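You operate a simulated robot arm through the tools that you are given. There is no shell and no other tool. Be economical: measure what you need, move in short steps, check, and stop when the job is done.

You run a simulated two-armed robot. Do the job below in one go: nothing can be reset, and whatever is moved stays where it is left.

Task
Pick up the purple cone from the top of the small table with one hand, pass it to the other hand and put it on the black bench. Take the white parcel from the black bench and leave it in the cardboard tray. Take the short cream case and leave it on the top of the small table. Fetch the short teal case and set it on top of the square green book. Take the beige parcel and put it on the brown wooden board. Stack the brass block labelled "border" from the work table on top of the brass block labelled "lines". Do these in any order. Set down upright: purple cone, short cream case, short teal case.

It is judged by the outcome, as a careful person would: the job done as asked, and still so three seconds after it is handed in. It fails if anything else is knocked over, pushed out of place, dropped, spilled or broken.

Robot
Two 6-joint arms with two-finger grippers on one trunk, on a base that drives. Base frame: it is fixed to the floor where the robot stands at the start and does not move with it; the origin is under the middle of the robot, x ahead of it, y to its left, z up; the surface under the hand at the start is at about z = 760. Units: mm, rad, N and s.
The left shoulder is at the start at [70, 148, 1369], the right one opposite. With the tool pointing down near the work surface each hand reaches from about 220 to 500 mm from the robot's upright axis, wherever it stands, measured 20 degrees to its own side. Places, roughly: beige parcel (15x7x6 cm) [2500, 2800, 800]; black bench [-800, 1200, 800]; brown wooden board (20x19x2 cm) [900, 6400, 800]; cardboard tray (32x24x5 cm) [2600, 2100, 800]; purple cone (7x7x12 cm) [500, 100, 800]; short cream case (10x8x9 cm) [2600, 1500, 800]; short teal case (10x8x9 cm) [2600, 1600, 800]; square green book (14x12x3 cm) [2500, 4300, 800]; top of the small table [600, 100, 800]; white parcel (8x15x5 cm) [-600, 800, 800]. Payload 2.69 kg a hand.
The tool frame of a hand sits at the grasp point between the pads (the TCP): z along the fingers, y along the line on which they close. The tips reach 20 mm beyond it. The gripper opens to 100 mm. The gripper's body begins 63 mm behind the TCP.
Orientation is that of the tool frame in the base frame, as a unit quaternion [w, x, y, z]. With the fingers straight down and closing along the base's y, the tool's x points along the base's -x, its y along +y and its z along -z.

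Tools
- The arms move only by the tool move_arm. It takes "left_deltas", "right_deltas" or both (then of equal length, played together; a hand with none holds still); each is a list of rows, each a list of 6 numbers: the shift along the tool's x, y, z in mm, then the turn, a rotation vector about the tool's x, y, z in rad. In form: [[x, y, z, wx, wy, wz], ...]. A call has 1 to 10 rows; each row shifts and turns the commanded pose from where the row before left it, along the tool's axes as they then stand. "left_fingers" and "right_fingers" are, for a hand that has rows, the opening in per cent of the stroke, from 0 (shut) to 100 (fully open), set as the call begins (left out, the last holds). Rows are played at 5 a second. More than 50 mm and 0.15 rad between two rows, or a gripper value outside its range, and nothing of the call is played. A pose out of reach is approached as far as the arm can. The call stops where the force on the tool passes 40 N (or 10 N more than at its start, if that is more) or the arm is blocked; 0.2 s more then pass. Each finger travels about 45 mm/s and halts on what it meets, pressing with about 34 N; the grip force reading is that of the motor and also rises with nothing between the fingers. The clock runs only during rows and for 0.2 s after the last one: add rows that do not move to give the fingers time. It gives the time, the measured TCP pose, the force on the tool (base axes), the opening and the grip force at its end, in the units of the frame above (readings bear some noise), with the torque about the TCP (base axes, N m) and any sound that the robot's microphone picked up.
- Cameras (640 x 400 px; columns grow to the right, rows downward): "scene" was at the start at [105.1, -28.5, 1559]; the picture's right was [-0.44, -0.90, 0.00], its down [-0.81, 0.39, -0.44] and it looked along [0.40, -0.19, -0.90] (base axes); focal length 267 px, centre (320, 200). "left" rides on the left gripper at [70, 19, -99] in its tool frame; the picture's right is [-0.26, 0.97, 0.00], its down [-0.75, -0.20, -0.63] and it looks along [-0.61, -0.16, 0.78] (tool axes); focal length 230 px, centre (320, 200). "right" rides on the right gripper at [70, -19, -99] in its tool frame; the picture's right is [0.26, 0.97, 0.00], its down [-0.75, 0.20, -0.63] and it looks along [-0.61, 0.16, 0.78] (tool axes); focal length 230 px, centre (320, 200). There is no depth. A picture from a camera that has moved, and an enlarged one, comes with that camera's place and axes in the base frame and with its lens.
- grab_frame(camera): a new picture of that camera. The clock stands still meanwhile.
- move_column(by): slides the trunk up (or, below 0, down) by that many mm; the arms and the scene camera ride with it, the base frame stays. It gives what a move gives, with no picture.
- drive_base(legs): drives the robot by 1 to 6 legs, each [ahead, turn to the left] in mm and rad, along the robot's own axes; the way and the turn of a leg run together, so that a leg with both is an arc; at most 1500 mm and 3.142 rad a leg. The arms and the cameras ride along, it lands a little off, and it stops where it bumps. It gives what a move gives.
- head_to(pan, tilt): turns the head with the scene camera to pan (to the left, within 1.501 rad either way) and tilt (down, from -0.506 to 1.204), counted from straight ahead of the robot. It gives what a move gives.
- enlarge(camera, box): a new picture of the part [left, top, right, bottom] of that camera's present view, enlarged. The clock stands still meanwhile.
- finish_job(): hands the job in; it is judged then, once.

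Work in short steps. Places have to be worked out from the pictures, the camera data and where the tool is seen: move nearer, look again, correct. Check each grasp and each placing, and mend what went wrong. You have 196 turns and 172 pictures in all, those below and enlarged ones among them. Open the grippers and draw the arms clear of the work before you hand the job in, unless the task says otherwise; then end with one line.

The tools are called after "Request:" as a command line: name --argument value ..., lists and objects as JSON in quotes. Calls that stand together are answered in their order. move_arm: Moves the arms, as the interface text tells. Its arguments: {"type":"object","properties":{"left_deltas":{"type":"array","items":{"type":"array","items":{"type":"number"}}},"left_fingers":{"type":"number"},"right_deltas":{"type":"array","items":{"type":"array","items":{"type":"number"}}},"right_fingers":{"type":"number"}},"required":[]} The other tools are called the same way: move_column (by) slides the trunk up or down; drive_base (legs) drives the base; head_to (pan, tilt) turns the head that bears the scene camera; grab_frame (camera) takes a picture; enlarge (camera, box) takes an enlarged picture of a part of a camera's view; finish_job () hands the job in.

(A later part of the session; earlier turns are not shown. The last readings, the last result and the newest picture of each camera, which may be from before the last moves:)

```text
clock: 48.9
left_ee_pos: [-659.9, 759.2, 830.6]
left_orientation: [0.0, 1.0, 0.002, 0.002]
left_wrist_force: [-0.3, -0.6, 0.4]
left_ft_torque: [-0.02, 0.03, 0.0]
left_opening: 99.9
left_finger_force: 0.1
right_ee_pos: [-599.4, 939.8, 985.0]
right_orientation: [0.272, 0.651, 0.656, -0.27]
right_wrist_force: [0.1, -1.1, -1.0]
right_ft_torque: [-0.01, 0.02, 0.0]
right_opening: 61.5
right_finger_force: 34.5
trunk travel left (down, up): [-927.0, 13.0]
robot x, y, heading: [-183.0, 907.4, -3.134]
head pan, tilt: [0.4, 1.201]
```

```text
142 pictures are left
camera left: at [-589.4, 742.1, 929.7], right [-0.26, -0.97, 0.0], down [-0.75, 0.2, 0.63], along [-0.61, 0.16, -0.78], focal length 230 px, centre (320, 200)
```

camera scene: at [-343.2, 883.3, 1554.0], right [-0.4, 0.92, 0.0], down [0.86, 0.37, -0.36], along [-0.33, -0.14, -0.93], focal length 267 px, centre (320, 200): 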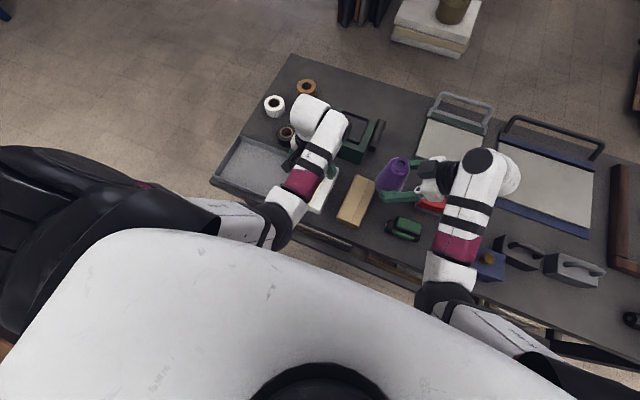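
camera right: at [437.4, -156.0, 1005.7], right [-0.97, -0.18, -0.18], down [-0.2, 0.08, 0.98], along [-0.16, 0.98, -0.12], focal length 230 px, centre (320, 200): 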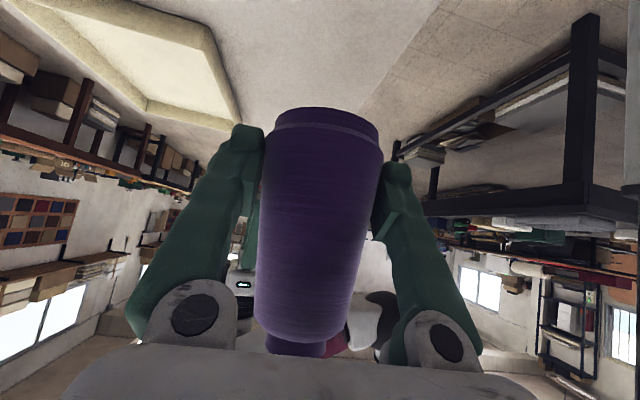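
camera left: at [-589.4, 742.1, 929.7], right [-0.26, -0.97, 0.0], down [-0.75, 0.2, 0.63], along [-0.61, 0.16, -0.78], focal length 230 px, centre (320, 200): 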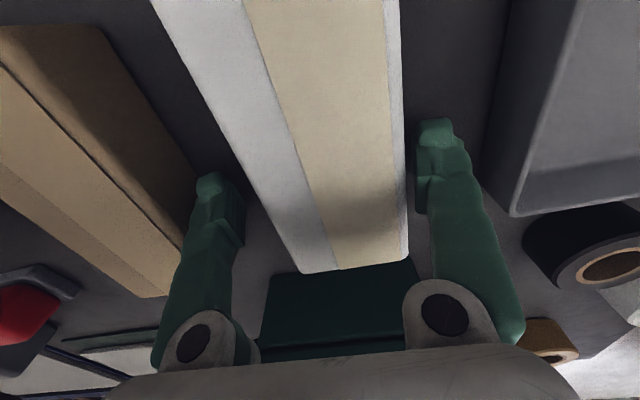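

Comparing the two heights suggests the parcel's top is nearer z≈845 and its centre x≈-640. I shift 18 mm in x and close at this height as a test.

Request:
move_arm --left_deltas '[[18, 4, 0, 0, 0, 0], [0, 0, 0, 0, 0, 0]]'

Request:
move_arm --left_deltas '[[0, 0, 0, 0, 0, 0], [0, 0, 0, 0, 0, 0], [0, 0, 0, 0, 0, 0], [0, 0, 0, 0, 0, 0], [0, 0, 0, 0, 0, 0]]' --left_fingers 0

Request:
grab_frame --camera "left"

```text
clock: 49.5
left_ee_pos: [-641.6, 755.3, 829.7]
left_orientation: [0.001, 1.0, 0.001, 0.001]
left_wrist_force: [-0.5, 0.9, -0.5]
left_ft_torque: [0.02, -0.01, 0.0]
left_opening: 100.0
left_finger_force: 0.2
right_ee_pos: [-598.1, 940.5, 984.6]
right_orientation: [0.271, 0.65, 0.656, -0.269]
right_wrist_force: [0.0, 0.7, -0.7]
right_ft_torque: [0.04, -0.01, -0.02]
right_opening: 61.5
right_finger_force: 34.0
trunk travel left (down, up): [-927.0, 13.0]
robot x, y, heading: [-180.3, 908.7, -3.134]
head pan, tilt: [0.4, 1.201]
```

```text
clock: 50.7
left_ee_pos: [-640.9, 756.7, 830.5]
left_orientation: [0.001, 1.0, 0.002, 0.001]
left_wrist_force: [0.2, -0.8, 0.3]
left_ft_torque: [0.01, -0.01, 0.04]
left_opening: 72.7
left_finger_force: 34.0
right_ee_pos: [-599.1, 939.4, 986.3]
right_orientation: [0.271, 0.651, 0.655, -0.271]
right_wrist_force: [1.2, -0.8, -0.9]
right_ft_torque: [0.01, 0.02, 0.0]
right_opening: 61.6
right_finger_force: 34.2
trunk travel left (down, up): [-927.0, 13.0]
robot x, y, heading: [-181.6, 905.3, -3.134]
head pan, tilt: [0.4, 1.201]
```

```text
141 pictures are left
camera left: at [-571.6, 737.4, 929.6], right [-0.26, -0.97, 0.0], down [-0.75, 0.2, 0.63], along [-0.61, 0.16, -0.78], focal length 230 px, centre (320, 200)
```

left: 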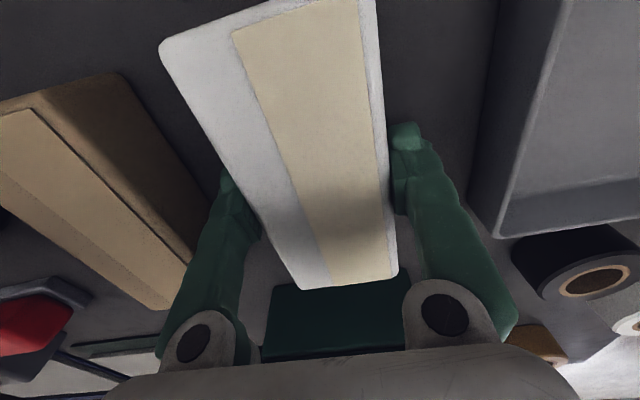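

The parcel is gripped at 73 mm. I lift it and check.

Request:
move_arm --left_deltas '[[0, 0, -30, 0, 0, 0], [0, 0, -30, 0, 0, 0], [0, 15, -30, 0, 0, 0], [0, 15, -20, 0, 0, 0], [0, 0, 0, 0, 0, 0]]'

Request:
grab_frame --camera "left"

Request:
grab_frame --camera "right"

Request:
head_to --pan 0.0 --tilt 1.1

Request:
grab_frame --camera "scene"

```text
clock: 51.9
left_ee_pos: [-643.5, 726.6, 937.5]
left_orientation: [0.0, 1.0, 0.002, 0.002]
left_wrist_force: [-0.5, -0.7, -1.8]
left_ft_torque: [0.02, -0.03, 0.0]
left_opening: 72.8
left_finger_force: 33.8
right_ee_pos: [-599.2, 939.6, 985.1]
right_orientation: [0.272, 0.65, 0.656, -0.269]
right_wrist_force: [-0.4, 1.4, -0.5]
right_ft_torque: [0.03, 0.0, -0.05]
right_opening: 61.6
right_finger_force: 33.8
trunk travel left (down, up): [-927.0, 13.0]
robot x, y, heading: [-183.6, 905.7, -3.14]
head pan, tilt: [0.4, 1.201]
```

```text
140 pictures are left
camera left: at [-572.6, 708.2, 1037.4], right [-0.26, -0.97, 0.0], down [-0.75, 0.2, 0.63], along [-0.61, 0.16, -0.78], focal length 230 px, centre (320, 200)
```

left: 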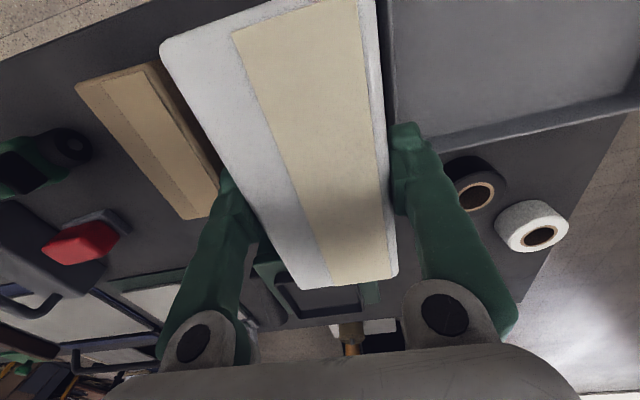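

```text
139 pictures are left
camera right: at [-619.0, 1057.9, 1005.9], right [0.96, 0.19, -0.18], down [0.2, -0.08, 0.98], along [0.17, -0.98, -0.12], focal length 230 px, centre (320, 200)
```

right: 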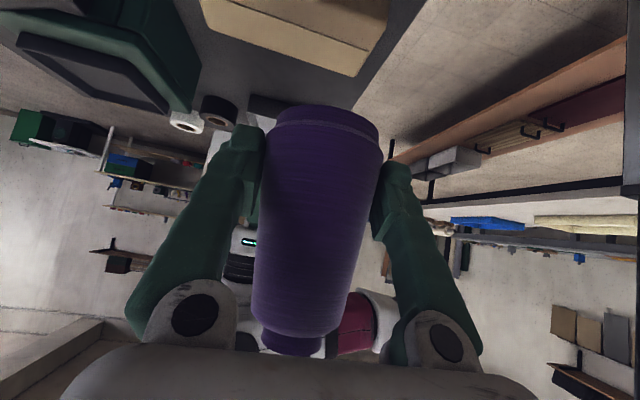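

```text
clock: 52.8
left_ee_pos: [-642.7, 725.6, 937.4]
left_orientation: [0.0, 1.0, 0.0, 0.0]
left_wrist_force: [0.4, -0.8, -2.9]
left_ft_torque: [0.03, 0.0, 0.02]
left_opening: 72.6
left_finger_force: 34.4
right_ee_pos: [-599.6, 939.5, 984.7]
right_orientation: [0.271, 0.651, 0.656, -0.269]
right_wrist_force: [0.5, 0.3, -1.5]
right_ft_torque: [0.02, 0.02, 0.0]
right_opening: 61.5
right_finger_force: 33.4
trunk travel left (down, up): [-927.0, 13.0]
robot x, y, heading: [-183.0, 907.8, -3.135]
head pan, tilt: [0.0, 1.1]
```

```text
138 pictures are left
camera scene: at [-296.7, 905.0, 1559.8], right [-0.01, 1.0, 0.0], down [0.89, 0.01, -0.45], along [-0.45, 0.0, -0.89], focal length 267 px, centre (320, 200)
```

scene: 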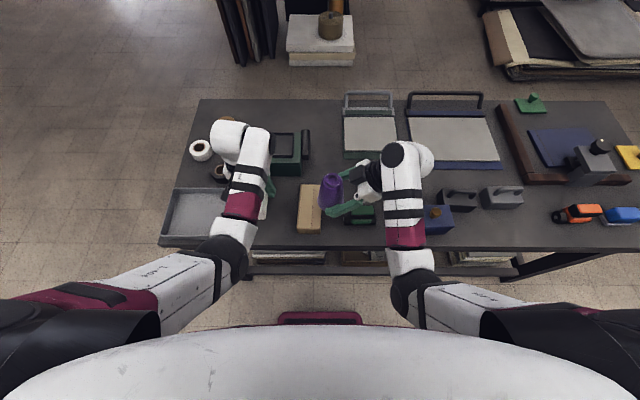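

The parcel is lifted cleanly. A free strip for the cone lies at about (-595, 1430), in front of the grey clamps. I drive along the bench to bring the right hand opposite it.

Request:
drive_base --legs '[[0, -1.571], [505, 0], [0, 1.571]]'

Request:
head_to --pan -0.3 --tilt 1.1

Request:
grab_frame --camera "scene"

Request:
grab_frame --camera "right"

Request:
grab_frame --camera "left"

```text
clock: 63.4
left_ee_pos: [-651.1, 1215.8, 936.2]
left_orientation: [0.0, 1.0, 0.016, 0.001]
left_wrist_force: [0.1, -0.6, -3.3]
left_ft_torque: [0.03, 0.0, 0.01]
left_opening: 72.3
left_finger_force: 33.9
right_ee_pos: [-612.5, 1430.2, 984.5]
right_orientation: [0.276, 0.64, 0.666, -0.264]
right_wrist_force: [0.0, -0.2, -0.3]
right_ft_torque: [0.04, 0.0, 0.04]
right_opening: 61.5
right_finger_force: 34.4
trunk travel left (down, up): [-927.0, 13.0]
robot x, y, heading: [-197.1, 1411.1, -3.106]
head pan, tilt: [0.0, 1.1]
```

```text
clock: 64.2
left_ee_pos: [-649.7, 1215.1, 936.9]
left_orientation: [0.0, 1.0, 0.016, 0.002]
left_wrist_force: [0.5, -0.1, -2.4]
left_ft_torque: [0.03, 0.01, 0.02]
left_opening: 72.2
left_finger_force: 34.0
right_ee_pos: [-613.9, 1430.2, 984.6]
right_orientation: [0.276, 0.64, 0.666, -0.265]
right_wrist_force: [-0.9, 0.3, -1.1]
right_ft_torque: [0.01, 0.02, 0.02]
right_opening: 61.1
right_finger_force: 34.2
trunk travel left (down, up): [-927.0, 13.0]
robot x, y, heading: [-192.9, 1407.8, -3.107]
head pan, tilt: [-0.3, 1.1]
```

```text
137 pictures are left
camera scene: at [-307.7, 1422.6, 1559.8], right [0.26, 0.97, 0.0], down [0.86, -0.23, -0.45], along [-0.44, 0.12, -0.89], focal length 267 px, centre (320, 200)
```

scene: 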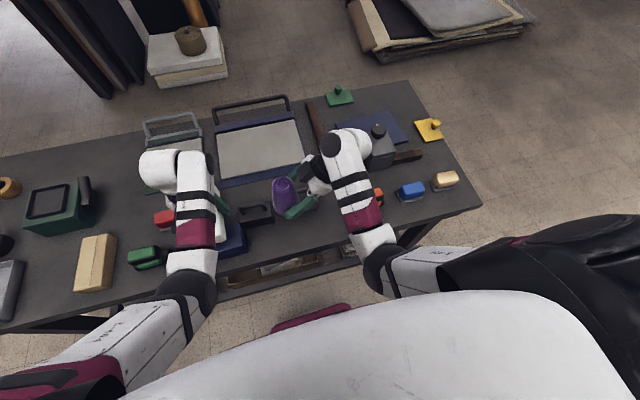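

```text
136 pictures are left
camera right: at [-636.6, 1546.7, 1005.8], right [0.96, 0.22, -0.18], down [0.2, -0.08, 0.98], along [0.2, -0.97, -0.12], focal length 230 px, centre (320, 200)
```

right: 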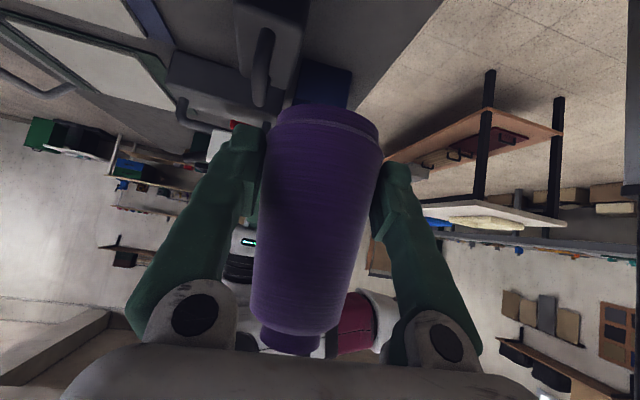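

```text
135 pictures are left
camera left: at [-579.8, 1198.7, 1037.1], right [-0.23, -0.97, 0.0], down [-0.76, 0.18, 0.63], along [-0.61, 0.14, -0.78], focal length 230 px, centre (320, 200)
```

left: 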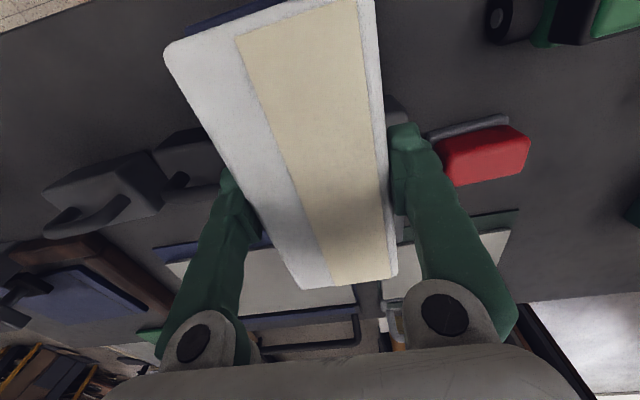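

The strip's front clearance needs a closer look. I bring the cone toward the edge line and down 100 mm, then check from both cameras.

Request:
move_arm --right_deltas '[[17.7, 6.5, 17.7, 0, 0, 0], [17.7, 6.5, 17.7, 0, 0, 0], [17.7, 6.5, 17.7, 0, 0, 0], [17.7, 6.5, 17.7, 0, 0, 0], [0, 0, 0, 0, 0, 0]]'

Request:
grab_frame --camera "right"

Request:
enlarge --camera "scene" --box '[200, 120, 440, 270]'

```text
clock: 65.4
left_ee_pos: [-649.5, 1214.6, 937.4]
left_orientation: [0.0, 1.0, 0.015, 0.002]
left_wrist_force: [-0.2, -0.3, -2.2]
left_ft_torque: [0.0, 0.0, 0.0]
left_opening: 72.2
left_finger_force: 33.7
right_ee_pos: [-587.0, 1430.1, 883.9]
right_orientation: [0.276, 0.641, 0.665, -0.265]
right_wrist_force: [0.3, -0.5, -1.4]
right_ft_torque: [0.03, -0.01, 0.0]
right_opening: 61.3
right_finger_force: 33.6
trunk travel left (down, up): [-927.0, 13.0]
robot x, y, heading: [-197.2, 1412.2, -3.105]
head pan, tilt: [-0.3, 1.1]
```

```text
134 pictures are left
camera right: at [-610.1, 1546.4, 905.8], right [0.96, 0.22, -0.18], down [0.2, -0.08, 0.98], along [0.2, -0.97, -0.12], focal length 230 px, centre (320, 200)
```

right: 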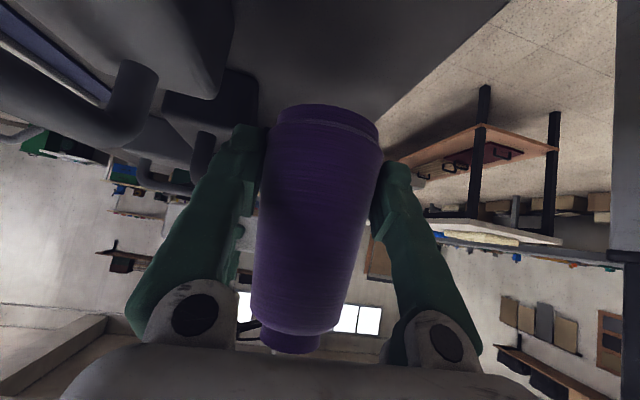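

```text
2.67 times, centred on (320, 195) of scene
camera zoom: at [-307.7, 1422.7, 1559.8], right [0.26, 0.97, 0.0], down [0.86, -0.23, -0.45], along [-0.44, 0.12, -0.89], focal length 711 px, centre (320, 213)
```

zoom: 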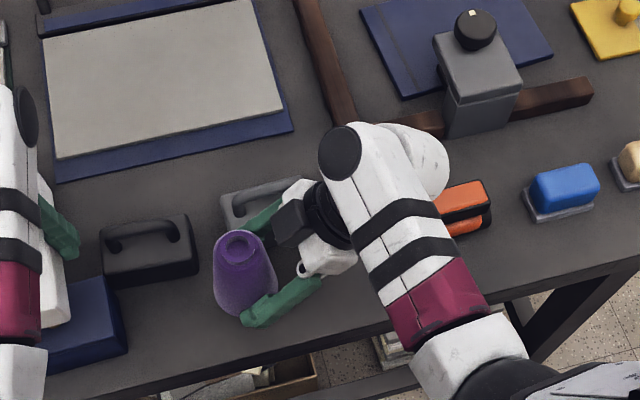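

The bench top works out at z≈800 and its edge at x≈-530, so the spot is clear with 20 mm margin at the edge. I lower the cone, then creep down until contact.

Request:
move_arm --right_deltas '[[12.4, 0, 12.4, 0, 0, 0], [12.4, 0, 12.4, 0, 0, 0], [0, 0, 0, 0, 0, 0]]'

Request:
grab_frame --camera "right"

Request:
move_arm --right_deltas '[[1.4, 0, 1.4, 0, 0, 0], [1.4, 0, 1.4, 0, 0, 0], [1.4, 0, 1.4, 0, 0, 0], [0, 0, 0, 0, 0, 0]]'

```text
clock: 66.2
left_ee_pos: [-650.9, 1215.2, 937.6]
left_orientation: [0.0, 1.0, 0.016, 0.0]
left_wrist_force: [0.4, 0.5, -3.7]
left_ft_torque: [0.01, 0.0, 0.0]
left_opening: 72.5
left_finger_force: 34.6
right_ee_pos: [-586.3, 1431.1, 848.9]
right_orientation: [0.275, 0.64, 0.666, -0.266]
right_wrist_force: [-0.1, -0.1, -0.9]
right_ft_torque: [-0.02, 0.01, 0.02]
right_opening: 61.4
right_finger_force: 33.8
trunk travel left (down, up): [-927.0, 13.0]
robot x, y, heading: [-197.1, 1410.8, -3.105]
head pan, tilt: [-0.3, 1.1]
```

```text
132 pictures are left
camera right: at [-609.9, 1547.4, 870.8], right [0.96, 0.22, -0.18], down [0.2, -0.08, 0.98], along [0.2, -0.97, -0.12], focal length 230 px, centre (320, 200)
```

right: 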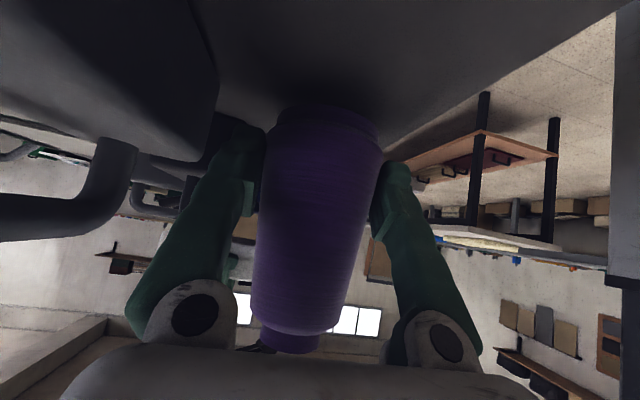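

```text
clock: 67.2
left_ee_pos: [-650.3, 1214.1, 937.0]
left_orientation: [0.0, 1.0, 0.016, 0.002]
left_wrist_force: [0.6, 0.0, -3.5]
left_ft_torque: [0.03, -0.01, 0.0]
left_opening: 72.1
left_finger_force: 34.4
right_ee_pos: [-586.9, 1430.8, 845.1]
right_orientation: [0.276, 0.64, 0.666, -0.265]
right_wrist_force: [-0.4, 0.8, -0.3]
right_ft_torque: [0.03, 0.02, 0.02]
right_opening: 61.3
right_finger_force: 33.8
trunk travel left (down, up): [-927.0, 13.0]
robot x, y, heading: [-193.5, 1409.8, -3.1]
head pan, tilt: [-0.3, 1.1]
```

There is no contact yet and the base is about 10 mm above the bench. I keep creeping down.

Request:
move_arm --right_deltas '[[1.4, 0, 1.4, 0, 0, 0], [1.4, 0, 1.4, 0, 0, 0], [1.4, 0, 1.4, 0, 0, 0], [0, 0, 0, 0, 0, 0]]'

Request:
move_arm --right_deltas '[[0.7, 0, 0.7, 0, 0, 0], [0.7, 0, 0.7, 0, 0, 0], [0, 0, 0, 0, 0, 0]]'

Request:
grab_frame --camera "right"

```text
clock: 68.2
left_ee_pos: [-650.6, 1215.1, 937.5]
left_orientation: [0.0, 1.0, 0.016, 0.001]
left_wrist_force: [0.6, -0.6, -3.0]
left_ft_torque: [0.0, 0.02, 0.04]
left_opening: 72.1
left_finger_force: 33.9
right_ee_pos: [-586.5, 1429.3, 837.6]
right_orientation: [0.275, 0.64, 0.666, -0.265]
right_wrist_force: [0.3, -0.6, -0.6]
right_ft_torque: [0.04, 0.0, 0.02]
right_opening: 61.4
right_finger_force: 34.4
trunk travel left (down, up): [-927.0, 13.0]
robot x, y, heading: [-197.0, 1413.0, -3.106]
head pan, tilt: [-0.3, 1.1]
```

```text
clock: 69.0
left_ee_pos: [-649.5, 1215.0, 937.3]
left_orientation: [0.0, 1.0, 0.016, 0.0]
left_wrist_force: [0.4, 0.1, -4.7]
left_ft_torque: [0.0, 0.01, 0.0]
left_opening: 72.4
left_finger_force: 34.0
right_ee_pos: [-587.8, 1430.7, 835.1]
right_orientation: [0.275, 0.64, 0.666, -0.266]
right_wrist_force: [0.1, 0.6, 6.7]
right_ft_torque: [0.17, -0.02, -0.04]
right_opening: 61.5
right_finger_force: 33.6
trunk travel left (down, up): [-927.0, 13.0]
robot x, y, heading: [-193.5, 1407.9, -3.104]
head pan, tilt: [-0.3, 1.1]
```

```text
131 pictures are left
camera right: at [-610.1, 1547.3, 856.8], right [0.96, 0.22, -0.18], down [0.21, -0.08, 0.98], along [0.2, -0.97, -0.12], focal length 230 px, centre (320, 200)
```

right: 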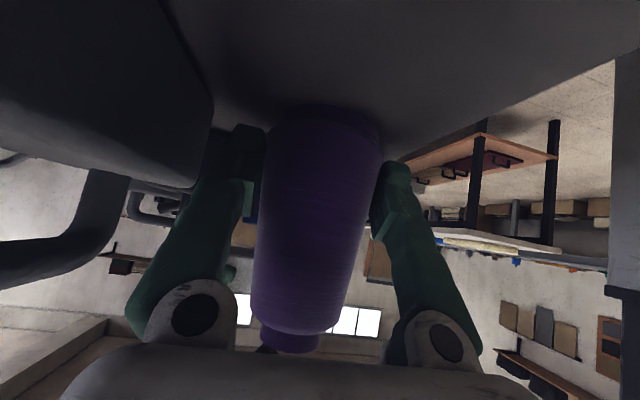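

A 6.7 N reaction shows contact. I open the right fingers to 80 % and back off along the tool axis.

Request:
move_arm --right_deltas '[[0, 0, 0, 0, 0, 0], [0, 0, 0, 0, 0, 0], [0, 0, 0, 0, 0, 0]]' --right_fingers 80

Request:
grab_frame --camera "right"

Request:
move_arm --right_deltas '[[0, 0, -20, 0, 0, 0], [0, 0, -25, 0, 0, 0], [0, 0, -30, 0, 0, 0], [0, 0, -35, 0, 0, 0], [0, 0, -35, 0, 0, 0]]'

Request:
grab_frame --camera "right"

```text
clock: 69.8
left_ee_pos: [-650.8, 1214.6, 939.2]
left_orientation: [0.0, 1.0, 0.016, 0.001]
left_wrist_force: [0.2, -0.2, -3.0]
left_ft_torque: [-0.01, -0.02, 0.0]
left_opening: 72.4
left_finger_force: 33.7
right_ee_pos: [-586.0, 1430.2, 834.6]
right_orientation: [0.277, 0.64, 0.666, -0.265]
right_wrist_force: [0.4, -0.4, -0.4]
right_ft_torque: [-0.03, -0.01, 0.01]
right_opening: 80.2
right_finger_force: 0.0
trunk travel left (down, up): [-927.0, 13.0]
robot x, y, heading: [-193.5, 1409.9, -3.104]
head pan, tilt: [-0.3, 1.1]
```

```text
130 pictures are left
camera right: at [-610.1, 1547.5, 856.1], right [0.96, 0.22, -0.18], down [0.2, -0.08, 0.98], along [0.2, -0.97, -0.12], focal length 230 px, centre (320, 200)
```

right: 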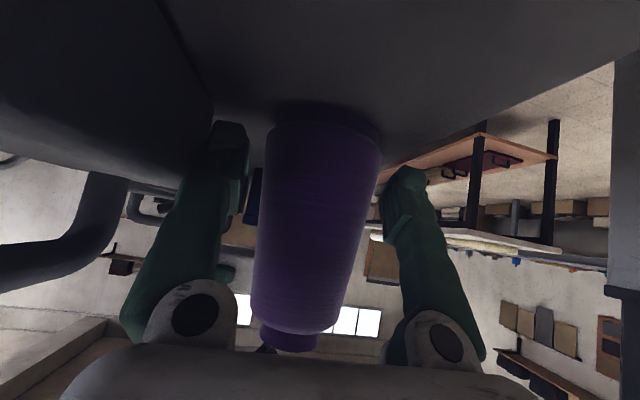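

```text
clock: 71.0
left_ee_pos: [-649.4, 1215.9, 937.4]
left_orientation: [0.001, 1.0, 0.015, 0.001]
left_wrist_force: [0.1, 0.7, -2.5]
left_ft_torque: [0.0, -0.01, 0.0]
left_opening: 72.1
left_finger_force: 33.8
right_ee_pos: [-592.1, 1534.8, 939.2]
right_orientation: [0.277, 0.64, 0.666, -0.265]
right_wrist_force: [-1.0, 0.0, 0.6]
right_ft_torque: [0.0, 0.02, 0.03]
right_opening: 79.8
right_finger_force: 0.1
trunk travel left (down, up): [-927.0, 13.0]
robot x, y, heading: [-197.6, 1411.4, -3.105]
head pan, tilt: [-0.3, 1.1]
```

```text
129 pictures are left
camera right: at [-614.9, 1651.7, 960.2], right [0.96, 0.22, -0.18], down [0.2, -0.08, 0.98], along [0.2, -0.97, -0.12], focal length 230 px, centre (320, 200)
```

right: 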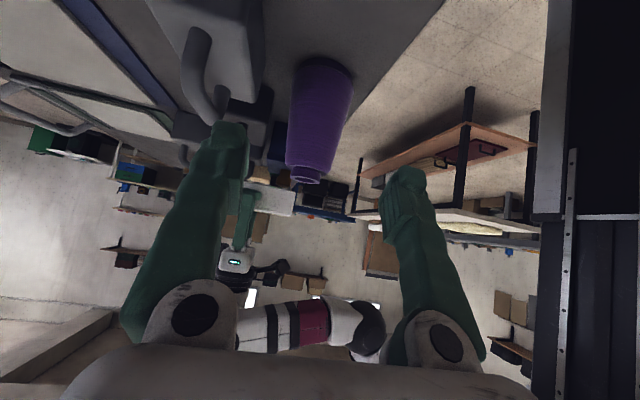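

The cone stands upright on the bench. I retract and straighten the right hand, back away, and drive through the corridor toward the brown bench.

Request:
move_arm --right_deltas '[[0, 0, -20, 0, 0.131, 0], [0, 0, -10, 0, 0.131, 0], [0, 0, 0, 0, 0.131, 0], [0, 0, 0, 0, 0.131, 0], [0, 0, 0, 0, 0.131, 0], [0, 0, 0, 0, 0.131, 0], [0, 0, -20, 0, 0, 0], [0, 0, 0, 0, 0, 0.15], [0, 0, 0, 0, 0, 0.15], [0, 0, 0, 0, 0, 0.15]]'

Request:
drive_base --legs '[[-250, 0], [0, 2.482], [486, 0], [0, 0.623], [1300, 0]]'

Request:
head_to --pan 0.35 --tilt 0.5

Request:
grab_frame --camera "scene"

Request:
grab_frame --camera "left"

```text
clock: 73.4
left_ee_pos: [-649.4, 1214.4, 936.4]
left_orientation: [-0.001, 1.0, 0.016, 0.002]
left_wrist_force: [0.8, -0.4, -3.8]
left_ft_torque: [0.0, -0.03, -0.03]
left_opening: 72.0
left_finger_force: 34.0
right_ee_pos: [-593.0, 1612.2, 975.3]
right_orientation: [-0.051, 0.846, 0.53, 0.034]
right_wrist_force: [-0.5, -0.3, 0.4]
right_ft_torque: [0.0, 0.0, 0.02]
right_opening: 80.0
right_finger_force: 0.0
trunk travel left (down, up): [-927.0, 13.0]
robot x, y, heading: [-196.9, 1411.7, -3.106]
head pan, tilt: [-0.3, 1.1]
stopped in row 10 (right hand): the arm was blocked; the commanded pose is now the measured one
```

```text
clock: 91.6
left_ee_pos: [2261.1, 1324.4, 937.3]
left_orientation: [-0.001, -0.004, 1.0, -0.001]
left_wrist_force: [-0.4, -1.0, -2.8]
left_ft_torque: [-0.02, 0.0, -0.01]
left_opening: 71.8
left_finger_force: 33.8
right_ee_pos: [2196.9, 930.0, 976.9]
right_orientation: [-0.033, -0.521, 0.851, -0.051]
right_wrist_force: [0.2, 0.3, -0.2]
right_ft_torque: [0.0, 0.0, 0.0]
right_opening: 80.1
right_finger_force: 0.1
trunk travel left (down, up): [-927.0, 13.0]
robot x, y, heading: [1800.3, 1144.4, 0.012]
head pan, tilt: [-0.3, 1.1]
```

```text
clock: 92.7
left_ee_pos: [2261.6, 1325.5, 937.2]
left_orientation: [-0.002, -0.004, 1.0, 0.0]
left_wrist_force: [0.9, -0.5, -2.3]
left_ft_torque: [-0.04, 0.02, 0.0]
left_opening: 71.6
left_finger_force: 34.4
right_ee_pos: [2195.5, 928.4, 975.9]
right_orientation: [-0.033, -0.521, 0.851, -0.052]
right_wrist_force: [0.7, 0.4, 0.6]
right_ft_torque: [-0.02, 0.02, 0.02]
right_opening: 79.8
right_finger_force: 0.1
trunk travel left (down, up): [-927.0, 13.0]
robot x, y, heading: [1800.7, 1139.7, 0.013]
head pan, tilt: [0.351, 0.499]
```

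```text
128 pictures are left
camera scene: at [1936.7, 1172.0, 1607.5], right [0.36, -0.93, 0.0], down [-0.45, -0.17, -0.88], along [0.82, 0.31, -0.48], focal length 267 px, centre (320, 200)
```

scene: 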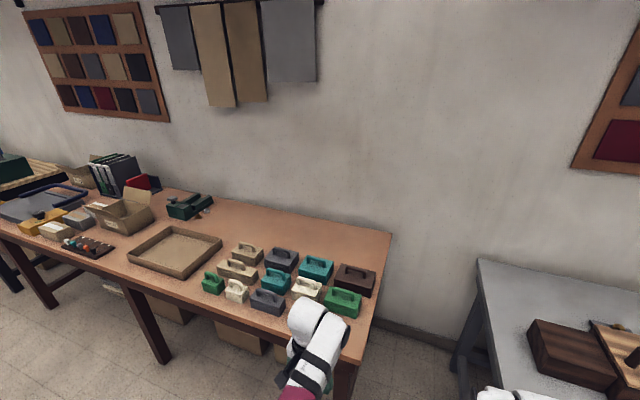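

```text
127 pictures are left
camera left: at [2192.2, 1343.0, 1037.1], right [0.25, 0.97, 0.0], down [0.75, -0.19, 0.63], along [0.61, -0.16, -0.78], focal length 230 px, centre (320, 200)
```

left: 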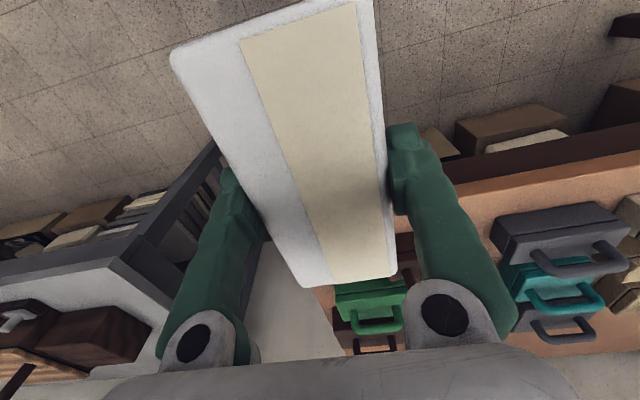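

The tray and a group of handled cases are in view. I enlarge the cases to tell the short cream and teal ones apart.

Request:
enlarge --camera "scene" --box '[180, 220, 400, 350]'

Request:
enlarge --camera "scene" --box '[0, 140, 240, 290]'

```text
2.91 times, centred on (290, 285) of scene
camera zoom: at [1936.7, 1172.0, 1607.5], right [0.36, -0.93, 0.0], down [-0.45, -0.17, -0.88], along [0.82, 0.31, -0.48], focal length 776 px, centre (407, -47)
```

zoom: 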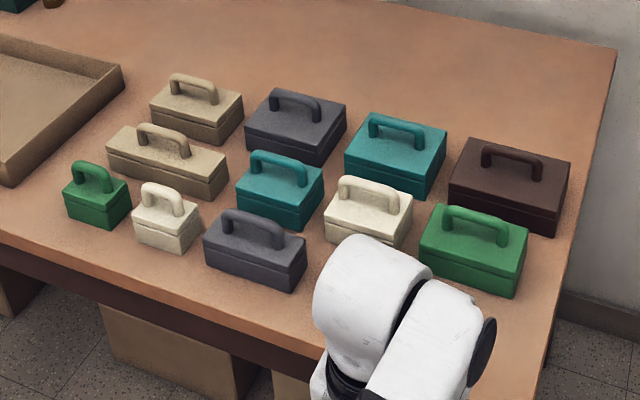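

```text
2.67 times, centred on (120, 215) of scene
camera zoom: at [1936.7, 1172.0, 1607.5], right [0.36, -0.93, 0.0], down [-0.45, -0.17, -0.88], along [0.82, 0.31, -0.48], focal length 711 px, centre (853, 160)
```

zoom: 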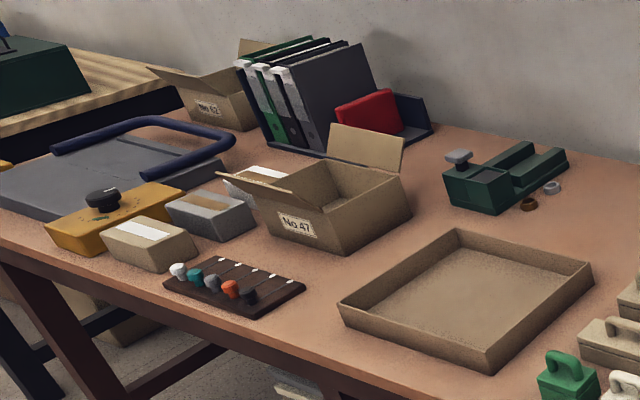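

The short cream case is the one at about (2582, 1468) and the short teal case is at about (2577, 1597). The tray is centred at about (2596, 2110). First I straighten the right hand with a bit more reach, then drive up to the tray.

Request:
move_arm --right_deltas '[[-13.5, -25, 6.6, 0, 0, 0], [-13.5, -25, 6.6, 0, 0, 0], [-13.5, -25, 6.6, -0.054, -0.109, 0], [0, 0, 0, 0, 0, 0.15], [0, 0, 0, 0, 0, 0.15], [0, 0, 0, 0, 0, 0.15], [0, 0, 0, 0, 0, 0.15], [0, 0, 0, 0, 0, 0.15], [0, 0, 0, 0, 0, 0.15], [0, 0, 0, 0, 0, 0.15]]'

Request:
drive_base --legs '[[0, 1.558], [820, 0], [0, -1.571], [290, 0]]'

Request:
head_to --pan 0.25 --tilt 1.0

Request:
grab_frame --camera "scene"

Request:
grab_frame --camera "left"

```text
clock: 94.8
left_ee_pos: [2261.3, 1324.9, 937.5]
left_orientation: [-0.002, -0.004, 1.0, 0.001]
left_wrist_force: [-0.5, 0.6, -2.9]
left_ft_torque: [0.0, 0.0, 0.0]
left_opening: 71.3
left_finger_force: 34.2
right_ee_pos: [2282.0, 928.7, 955.5]
right_orientation: [-0.002, -0.023, 1.0, 0.0]
right_wrist_force: [0.2, -0.2, 1.1]
right_ft_torque: [0.01, 0.01, 0.0]
right_opening: 80.0
right_finger_force: 0.0
trunk travel left (down, up): [-927.0, 13.0]
robot x, y, heading: [1799.0, 1137.5, 0.018]
head pan, tilt: [0.351, 0.499]
```

```text
clock: 108.4
left_ee_pos: [2542.5, 2126.1, 938.8]
left_orientation: [-0.001, 0.0, 1.0, 0.001]
left_wrist_force: [0.1, 0.0, -3.3]
left_ft_torque: [0.02, -0.02, 0.0]
left_opening: 71.0
left_finger_force: 34.4
right_ee_pos: [2559.2, 1731.3, 955.8]
right_orientation: [-0.001, -0.019, 1.0, 0.0]
right_wrist_force: [-0.3, -0.2, -0.1]
right_ft_torque: [-0.03, 0.01, 0.01]
right_opening: 80.1
right_finger_force: 0.0
trunk travel left (down, up): [-927.0, 13.0]
robot x, y, heading: [2083.3, 1947.7, 0.003]
head pan, tilt: [0.351, 0.499]
```

```text
clock: 109.4
left_ee_pos: [2544.5, 2126.8, 937.3]
left_orientation: [-0.002, 0.001, 1.0, 0.0]
left_wrist_force: [0.0, 0.2, -3.3]
left_ft_torque: [-0.01, 0.01, 0.04]
left_opening: 71.1
left_finger_force: 34.0
right_ee_pos: [2562.1, 1731.0, 955.4]
right_orientation: [-0.002, -0.02, 1.0, 0.0]
right_wrist_force: [-0.1, -0.5, 0.3]
right_ft_torque: [-0.02, -0.03, -0.02]
right_opening: 80.1
right_finger_force: 0.0
trunk travel left (down, up): [-927.0, 13.0]
robot x, y, heading: [2081.9, 1948.6, 0.005]
head pan, tilt: [0.25, 1.0]
```

```text
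124 pictures are left
camera scene: at [2200.7, 1963.4, 1566.4], right [0.25, -0.97, 0.0], down [-0.81, -0.21, -0.54], along [0.52, 0.14, -0.84], focal length 267 px, centre (320, 200)
```

scene: 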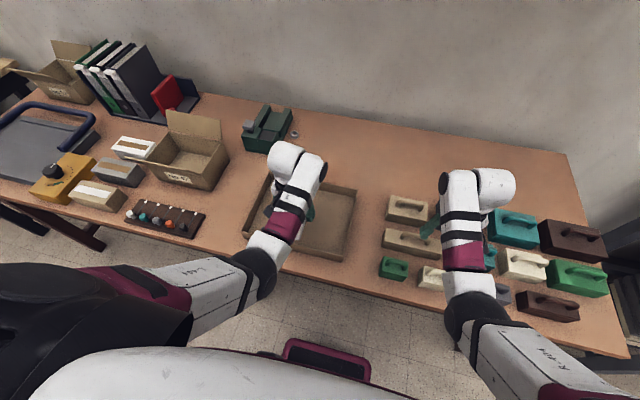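

```text
123 pictures are left
camera left: at [2475.6, 2145.6, 1036.8], right [0.26, 0.97, 0.0], down [0.75, -0.2, 0.63], along [0.61, -0.16, -0.78], focal length 230 px, centre (320, 200)
```

left: 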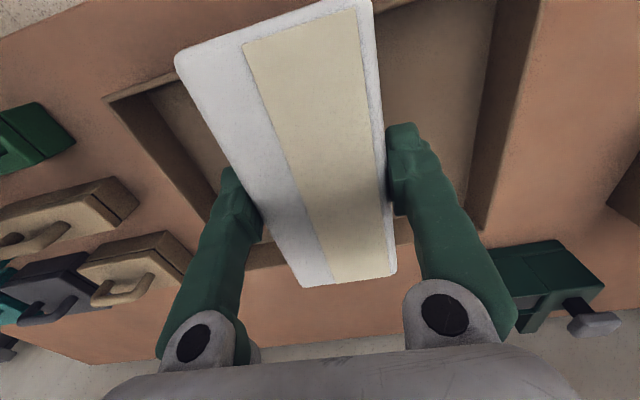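

The tray spans roughly x 2484–2690 and y 1970–2265. I move the parcel to its centre and start lowering.

Request:
move_arm --left_deltas '[[-25, -5, 0, 0, 0, 0], [-23, -5, 0, 0, 0, 0], [0, 0, 30, 0, 0, 0], [0, 0, 30, 0, 0, 0], [0, 0, 0, 0, 0, 0]]'

Request:
grab_frame --camera "left"

Request:
enlarge --camera "scene" --box '[200, 120, 400, 270]'

```text
clock: 110.6
left_ee_pos: [2592.8, 2115.4, 876.1]
left_orientation: [-0.003, 0.0, 1.0, 0.0]
left_wrist_force: [-0.3, 0.0, -2.6]
left_ft_torque: [-0.02, 0.0, 0.02]
left_opening: 71.0
left_finger_force: 34.0
right_ee_pos: [2559.3, 1731.1, 955.8]
right_orientation: [-0.001, -0.019, 1.0, 0.0]
right_wrist_force: [-0.1, 0.7, 0.0]
right_ft_torque: [-0.01, 0.01, -0.03]
right_opening: 80.0
right_finger_force: 0.2
trunk travel left (down, up): [-927.0, 13.0]
robot x, y, heading: [2080.0, 1949.3, 0.004]
head pan, tilt: [0.25, 1.0]
```

```text
122 pictures are left
camera left: at [2523.2, 2133.7, 977.0], right [0.26, 0.97, 0.0], down [0.75, -0.2, 0.63], along [0.61, -0.16, -0.78], focal length 230 px, centre (320, 200)
```

left: 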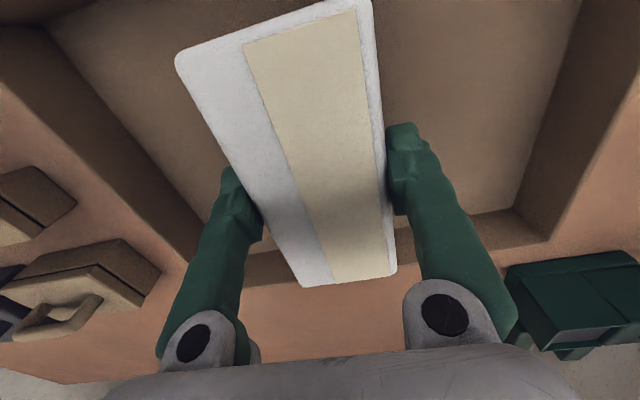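

```text
2.67 times, centred on (300, 195) of scene
camera zoom: at [2200.6, 1963.1, 1566.4], right [0.25, -0.97, 0.0], down [-0.82, -0.21, -0.54], along [0.52, 0.14, -0.84], focal length 711 px, centre (373, 213)
```

zoom: 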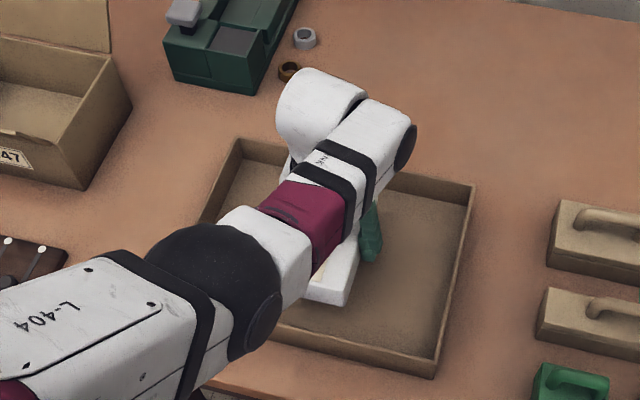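

The parcel is inside the walls. I lower it to contact.

Request:
move_arm --left_deltas '[[0, 0, 10, 0, 0, 0], [0, 0, 10, 0, 0, 0], [0, 0, 10, 0, 0, 0], [0, 0, 0, 0, 0, 0]]'

Request:
move_arm --left_deltas '[[0, 0, 3, 0, 0, 0], [0, 0, 3, 0, 0, 0], [0, 0, 0, 0, 0, 0]]'

```text
clock: 111.6
left_ee_pos: [2587.1, 2121.9, 851.7]
left_orientation: [-0.002, 0.001, 1.0, 0.0]
left_wrist_force: [0.3, 0.2, -3.3]
left_ft_torque: [-0.03, -0.04, -0.02]
left_opening: 71.0
left_finger_force: 34.1
left hand out of reach, approached as far as the arm can: row 3
right_ee_pos: [2560.9, 1732.3, 955.9]
right_orientation: [-0.001, -0.019, 1.0, 0.0]
right_wrist_force: [0.1, -0.4, 0.0]
right_ft_torque: [0.02, 0.0, 0.0]
right_opening: 80.2
right_finger_force: 0.1
trunk travel left (down, up): [-927.0, 13.0]
robot x, y, heading: [2081.9, 1945.0, 0.002]
head pan, tilt: [0.25, 1.0]
```

```text
clock: 112.4
left_ee_pos: [2585.4, 2122.2, 848.8]
left_orientation: [-0.001, 0.001, 1.0, 0.0]
left_wrist_force: [1.3, 0.4, -2.9]
left_ft_torque: [0.01, 0.02, 0.0]
left_opening: 71.2
left_finger_force: 34.2
right_ee_pos: [2560.8, 1731.2, 955.6]
right_orientation: [-0.001, -0.019, 1.0, 0.0]
right_wrist_force: [0.4, -0.4, -0.6]
right_ft_torque: [0.03, 0.02, -0.01]
right_opening: 80.3
right_finger_force: 0.1
trunk travel left (down, up): [-927.0, 13.0]
robot x, y, heading: [2083.4, 1949.2, -0.002]
head pan, tilt: [0.25, 1.0]
```

The arm is at its reach limit low down, so I use the trunk to lower in small steps and watch the force.

Request:
move_column --by -9

Request:
move_column --by -4

```text
clock: 112.9
left_ee_pos: [2584.0, 2122.0, 839.1]
left_orientation: [0.0, 0.001, 1.0, 0.001]
left_wrist_force: [-0.8, 0.5, 7.6]
left_ft_torque: [0.35, 0.77, 0.01]
left_opening: 70.9
left_finger_force: 33.8
right_ee_pos: [2558.8, 1731.0, 946.5]
right_orientation: [-0.001, -0.019, 1.0, 0.0]
right_wrist_force: [-0.3, 0.5, -0.1]
right_ft_torque: [0.0, 0.01, 0.02]
right_opening: 80.1
right_finger_force: 0.0
trunk travel left (down, up): [-918.0, 22.0]
robot x, y, heading: [2083.4, 1946.4, 0.005]
head pan, tilt: [0.25, 1.0]
```

```text
clock: 113.5
left_ee_pos: [2585.0, 2120.4, 839.9]
left_orientation: [0.005, 0.002, 1.0, 0.001]
left_wrist_force: [2.7, 2.1, 29.0]
left_ft_torque: [0.2, 0.71, 0.03]
left_opening: 70.9
left_finger_force: 33.8
right_ee_pos: [2558.1, 1729.4, 944.9]
right_orientation: [0.0, -0.019, 1.0, 0.0]
right_wrist_force: [0.3, 0.3, 0.2]
right_ft_torque: [-0.01, 0.03, -0.03]
right_opening: 79.8
right_finger_force: 0.1
trunk travel left (down, up): [-914.0, 26.0]
robot x, y, heading: [2083.6, 1946.7, 0.003]
head pan, tilt: [0.25, 1.0]
```

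The parcel is resting on the tray floor (29 N). I release it, raise the hand and check.

Request:
move_arm --left_deltas '[[0, 0, 0, 0, 0, 0], [0, 0, 0, 0, 0, 0], [0, 0, 0, 0, 0, 0], [20, 0, -25, 0, 0, 0], [0, 0, -35, 0, 0, 0], [0, 0, -35, 0, 0, 0]]' --left_fingers 100

Request:
grab_frame --camera "left"

Request:
head_to --pan -0.5 --tilt 1.0

Request:
grab_frame --camera "scene"

Request:
grab_frame --camera "right"

```text
clock: 114.9
left_ee_pos: [2566.1, 2120.8, 930.9]
left_orientation: [0.0, 0.0, 1.0, 0.001]
left_wrist_force: [-0.5, 0.2, -1.0]
left_ft_torque: [0.02, -0.01, 0.01]
left_opening: 100.1
left_finger_force: 0.1
right_ee_pos: [2560.8, 1730.6, 942.1]
right_orientation: [-0.001, -0.019, 1.0, 0.0]
right_wrist_force: [-0.1, -0.1, 0.2]
right_ft_torque: [0.02, 0.0, 0.02]
right_opening: 79.9
right_finger_force: 0.0
trunk travel left (down, up): [-914.0, 26.0]
robot x, y, heading: [2081.4, 1947.1, 0.004]
head pan, tilt: [0.25, 1.0]
```

```text
120 pictures are left
camera left: at [2496.9, 2140.0, 1030.4], right [0.26, 0.97, 0.0], down [0.75, -0.2, 0.63], along [0.61, -0.16, -0.78], focal length 230 px, centre (320, 200)
```

left: 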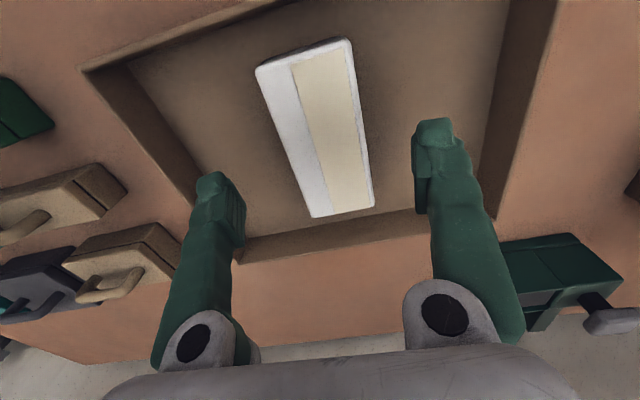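

```text
clock: 116.0
left_ee_pos: [2565.0, 2121.4, 930.5]
left_orientation: [0.0, 0.001, 1.0, 0.0]
left_wrist_force: [0.3, 0.0, 0.1]
left_ft_torque: [0.01, -0.02, -0.01]
left_opening: 100.1
left_finger_force: 0.1
right_ee_pos: [2559.8, 1731.3, 943.0]
right_orientation: [-0.001, -0.019, 1.0, 0.0]
right_wrist_force: [0.2, 0.7, 0.1]
right_ft_torque: [-0.01, 0.02, 0.0]
right_opening: 79.9
right_finger_force: 0.1
trunk travel left (down, up): [-914.0, 26.0]
robot x, y, heading: [2082.6, 1947.1, 0.006]
head pan, tilt: [-0.499, 1.0]
```

```text
119 pictures are left
camera scene: at [2193.2, 1912.5, 1553.5], right [-0.47, -0.88, 0.0], down [-0.74, 0.4, -0.54], along [0.48, -0.26, -0.84], focal length 267 px, centre (320, 200)
```

scene: 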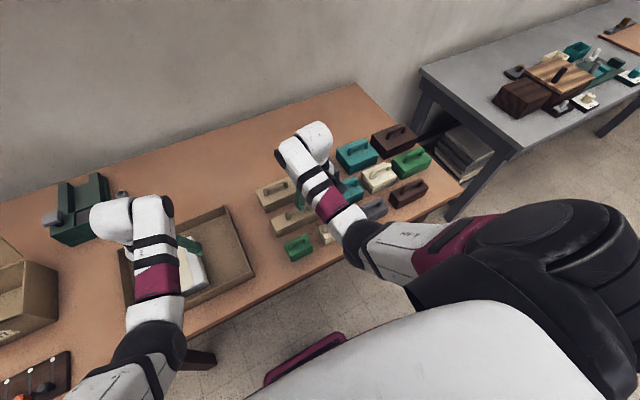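

```text
118 pictures are left
camera right: at [2490.9, 1708.2, 1041.9], right [-0.29, 0.96, 0.0], down [0.74, 0.23, 0.63], along [0.6, 0.18, -0.78], focal length 230 px, centre (320, 200)
```

right: 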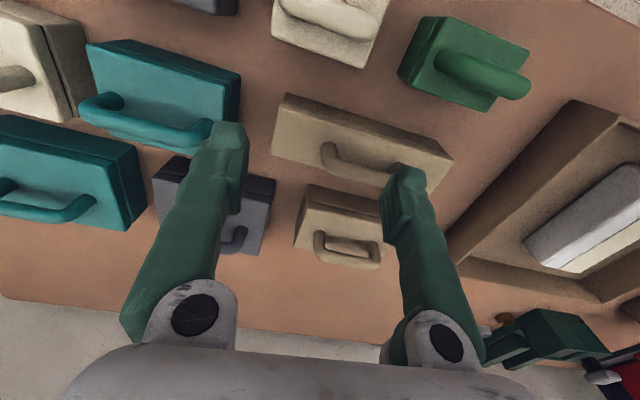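

The white parcel lies in the tray. Next, the short cream case with the right hand. I raise the trunk, turn the right hand so that it closes across the handle bar, and reposition the base opposite the case.

Request:
move_column --by 26

Request:
drive_base --legs '[[-250, 0], [0, -1.575], [285, 0], [0, 1.571], [265, 0]]'

Request:
move_arm --right_deltas '[[0, 0, 0, 0, 0, -0.15], [0, 0, 0, 0, 0, -0.15], [0, 0, 0, 0, 0, -0.15], [0, 0, 0, 0, 0, -0.15], [0, 0, 0, 0, 0, -0.15], [0, 0, 0, 0, 0, -0.15], [0, 0, 0, 0, 0, -0.15], [0, 0, 0, 0, 0, -0.15], [0, 0, 0, 0, 0, -0.15], [0, 0, 0, 0, 0, -0.15]]' --right_fingers 60

Request:
grab_frame --camera "right"

Request:
head_to --pan -0.2 --tilt 1.0

Request:
grab_frame --camera "scene"

```text
clock: 116.7
left_ee_pos: [2565.4, 2121.6, 957.4]
left_orientation: [0.0, 0.001, 1.0, 0.0]
left_wrist_force: [0.0, -0.1, -0.6]
left_ft_torque: [-0.04, 0.01, 0.02]
left_opening: 99.9
left_finger_force: 0.0
right_ee_pos: [2558.3, 1730.4, 968.8]
right_orientation: [-0.001, -0.019, 1.0, 0.0]
right_wrist_force: [-0.5, -0.4, -0.3]
right_ft_torque: [0.03, 0.01, -0.01]
right_opening: 79.8
right_finger_force: 0.1
trunk travel left (down, up): [-940.0, 0.0]
robot x, y, heading: [2083.1, 1946.4, 0.007]
head pan, tilt: [-0.499, 1.0]
```

```text
clock: 129.2
left_ee_pos: [2582.6, 1807.9, 959.8]
left_orientation: [0.001, 0.022, 1.0, 0.0]
left_wrist_force: [-0.2, 0.6, -0.1]
left_ft_torque: [0.02, -0.02, -0.02]
left_opening: 100.1
left_finger_force: 0.1
right_ee_pos: [2558.7, 1416.9, 970.0]
right_orientation: [-0.001, 0.002, 1.0, 0.0]
right_wrist_force: [0.2, 0.3, 0.3]
right_ft_torque: [-0.03, -0.03, -0.02]
right_opening: 80.0
right_finger_force: 0.0
trunk travel left (down, up): [-940.0, 0.0]
robot x, y, heading: [2092.4, 1650.6, -0.033]
head pan, tilt: [-0.499, 1.0]
```

```text
clock: 131.4
left_ee_pos: [2584.3, 1808.6, 957.4]
left_orientation: [-0.001, 0.021, 1.0, 0.0]
left_wrist_force: [0.0, 0.0, 0.1]
left_ft_torque: [0.03, 0.02, -0.01]
left_opening: 100.0
left_finger_force: 0.0
right_ee_pos: [2561.3, 1418.0, 969.4]
right_orientation: [-0.001, -0.68, 0.733, 0.001]
right_wrist_force: [0.3, 0.5, 0.7]
right_ft_torque: [-0.02, 0.02, 0.01]
right_opening: 59.9
right_finger_force: 0.0
trunk travel left (down, up): [-940.0, 0.0]
robot x, y, heading: [2095.5, 1653.3, -0.038]
head pan, tilt: [-0.499, 1.0]
```

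```text
117 pictures are left
camera right: at [2574.7, 1345.4, 1067.6], right [-0.98, -0.19, 0.0], down [-0.14, 0.76, 0.63], along [-0.12, 0.62, -0.78], focal length 230 px, centre (320, 200)
```

right: 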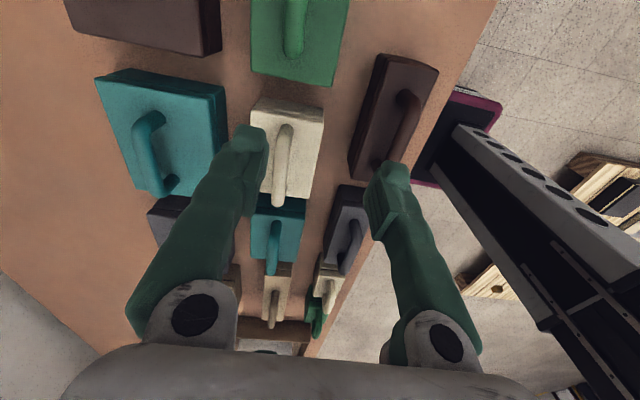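

```text
clock: 132.2
left_ee_pos: [2583.9, 1807.4, 955.7]
left_orientation: [-0.001, 0.021, 1.0, 0.0]
left_wrist_force: [-0.3, -0.5, -0.2]
left_ft_torque: [0.0, -0.02, -0.02]
left_opening: 100.1
left_finger_force: 0.1
right_ee_pos: [2561.1, 1417.9, 968.6]
right_orientation: [-0.001, -0.679, 0.734, 0.002]
right_wrist_force: [0.1, 0.1, 0.0]
right_ft_torque: [0.02, -0.01, 0.02]
right_opening: 60.2
right_finger_force: 0.0
trunk travel left (down, up): [-940.0, 0.0]
robot x, y, heading: [2094.2, 1653.0, -0.041]
head pan, tilt: [-0.201, 1.0]
```

```text
116 pictures are left
camera scene: at [2210.2, 1633.7, 1579.5], right [-0.24, -0.97, 0.0], down [-0.82, 0.2, -0.54], along [0.52, -0.13, -0.84], focal length 267 px, centre (320, 200)
```

scene: 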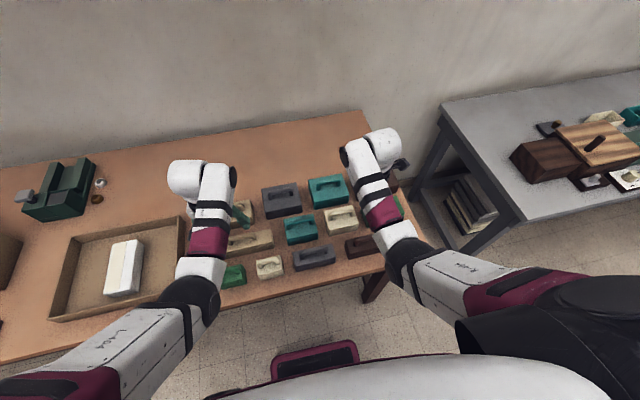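

The cream case's handle is centred at about (2588, 1464) and runs along y. I align above it and look again.

Request:
move_arm --right_deltas '[[0, 0, 0, 0, 0, -0.075], [-23, -13, 15, 0, 0, 0], [-23, -13, 20, 0, 0, 0], [0, 0, 0, 0, 0, 0]]'

Request:
grab_frame --camera "right"

```text
clock: 133.2
left_ee_pos: [2582.8, 1807.0, 957.2]
left_orientation: [0.0, 0.021, 1.0, 0.001]
left_wrist_force: [0.9, 0.8, -0.3]
left_ft_torque: [0.03, 0.02, -0.02]
left_opening: 100.2
left_finger_force: 0.0
right_ee_pos: [2587.4, 1462.8, 933.7]
right_orientation: [0.001, 0.707, -0.707, -0.001]
right_wrist_force: [0.2, -0.2, 0.0]
right_ft_torque: [0.02, 0.04, -0.01]
right_opening: 60.0
right_finger_force: 0.1
trunk travel left (down, up): [-940.0, 0.0]
robot x, y, heading: [2094.4, 1653.2, -0.036]
head pan, tilt: [-0.201, 1.0]
```

```text
115 pictures are left
camera right: at [2605.9, 1391.3, 1032.6], right [-0.97, -0.26, 0.0], down [-0.2, 0.75, 0.63], along [-0.16, 0.61, -0.78], focal length 230 px, centre (320, 200)
```

right: 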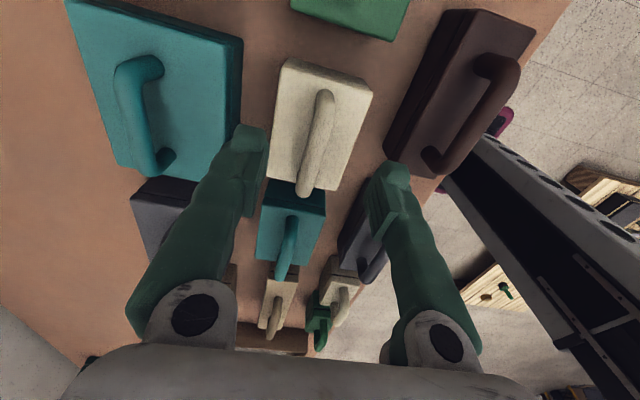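

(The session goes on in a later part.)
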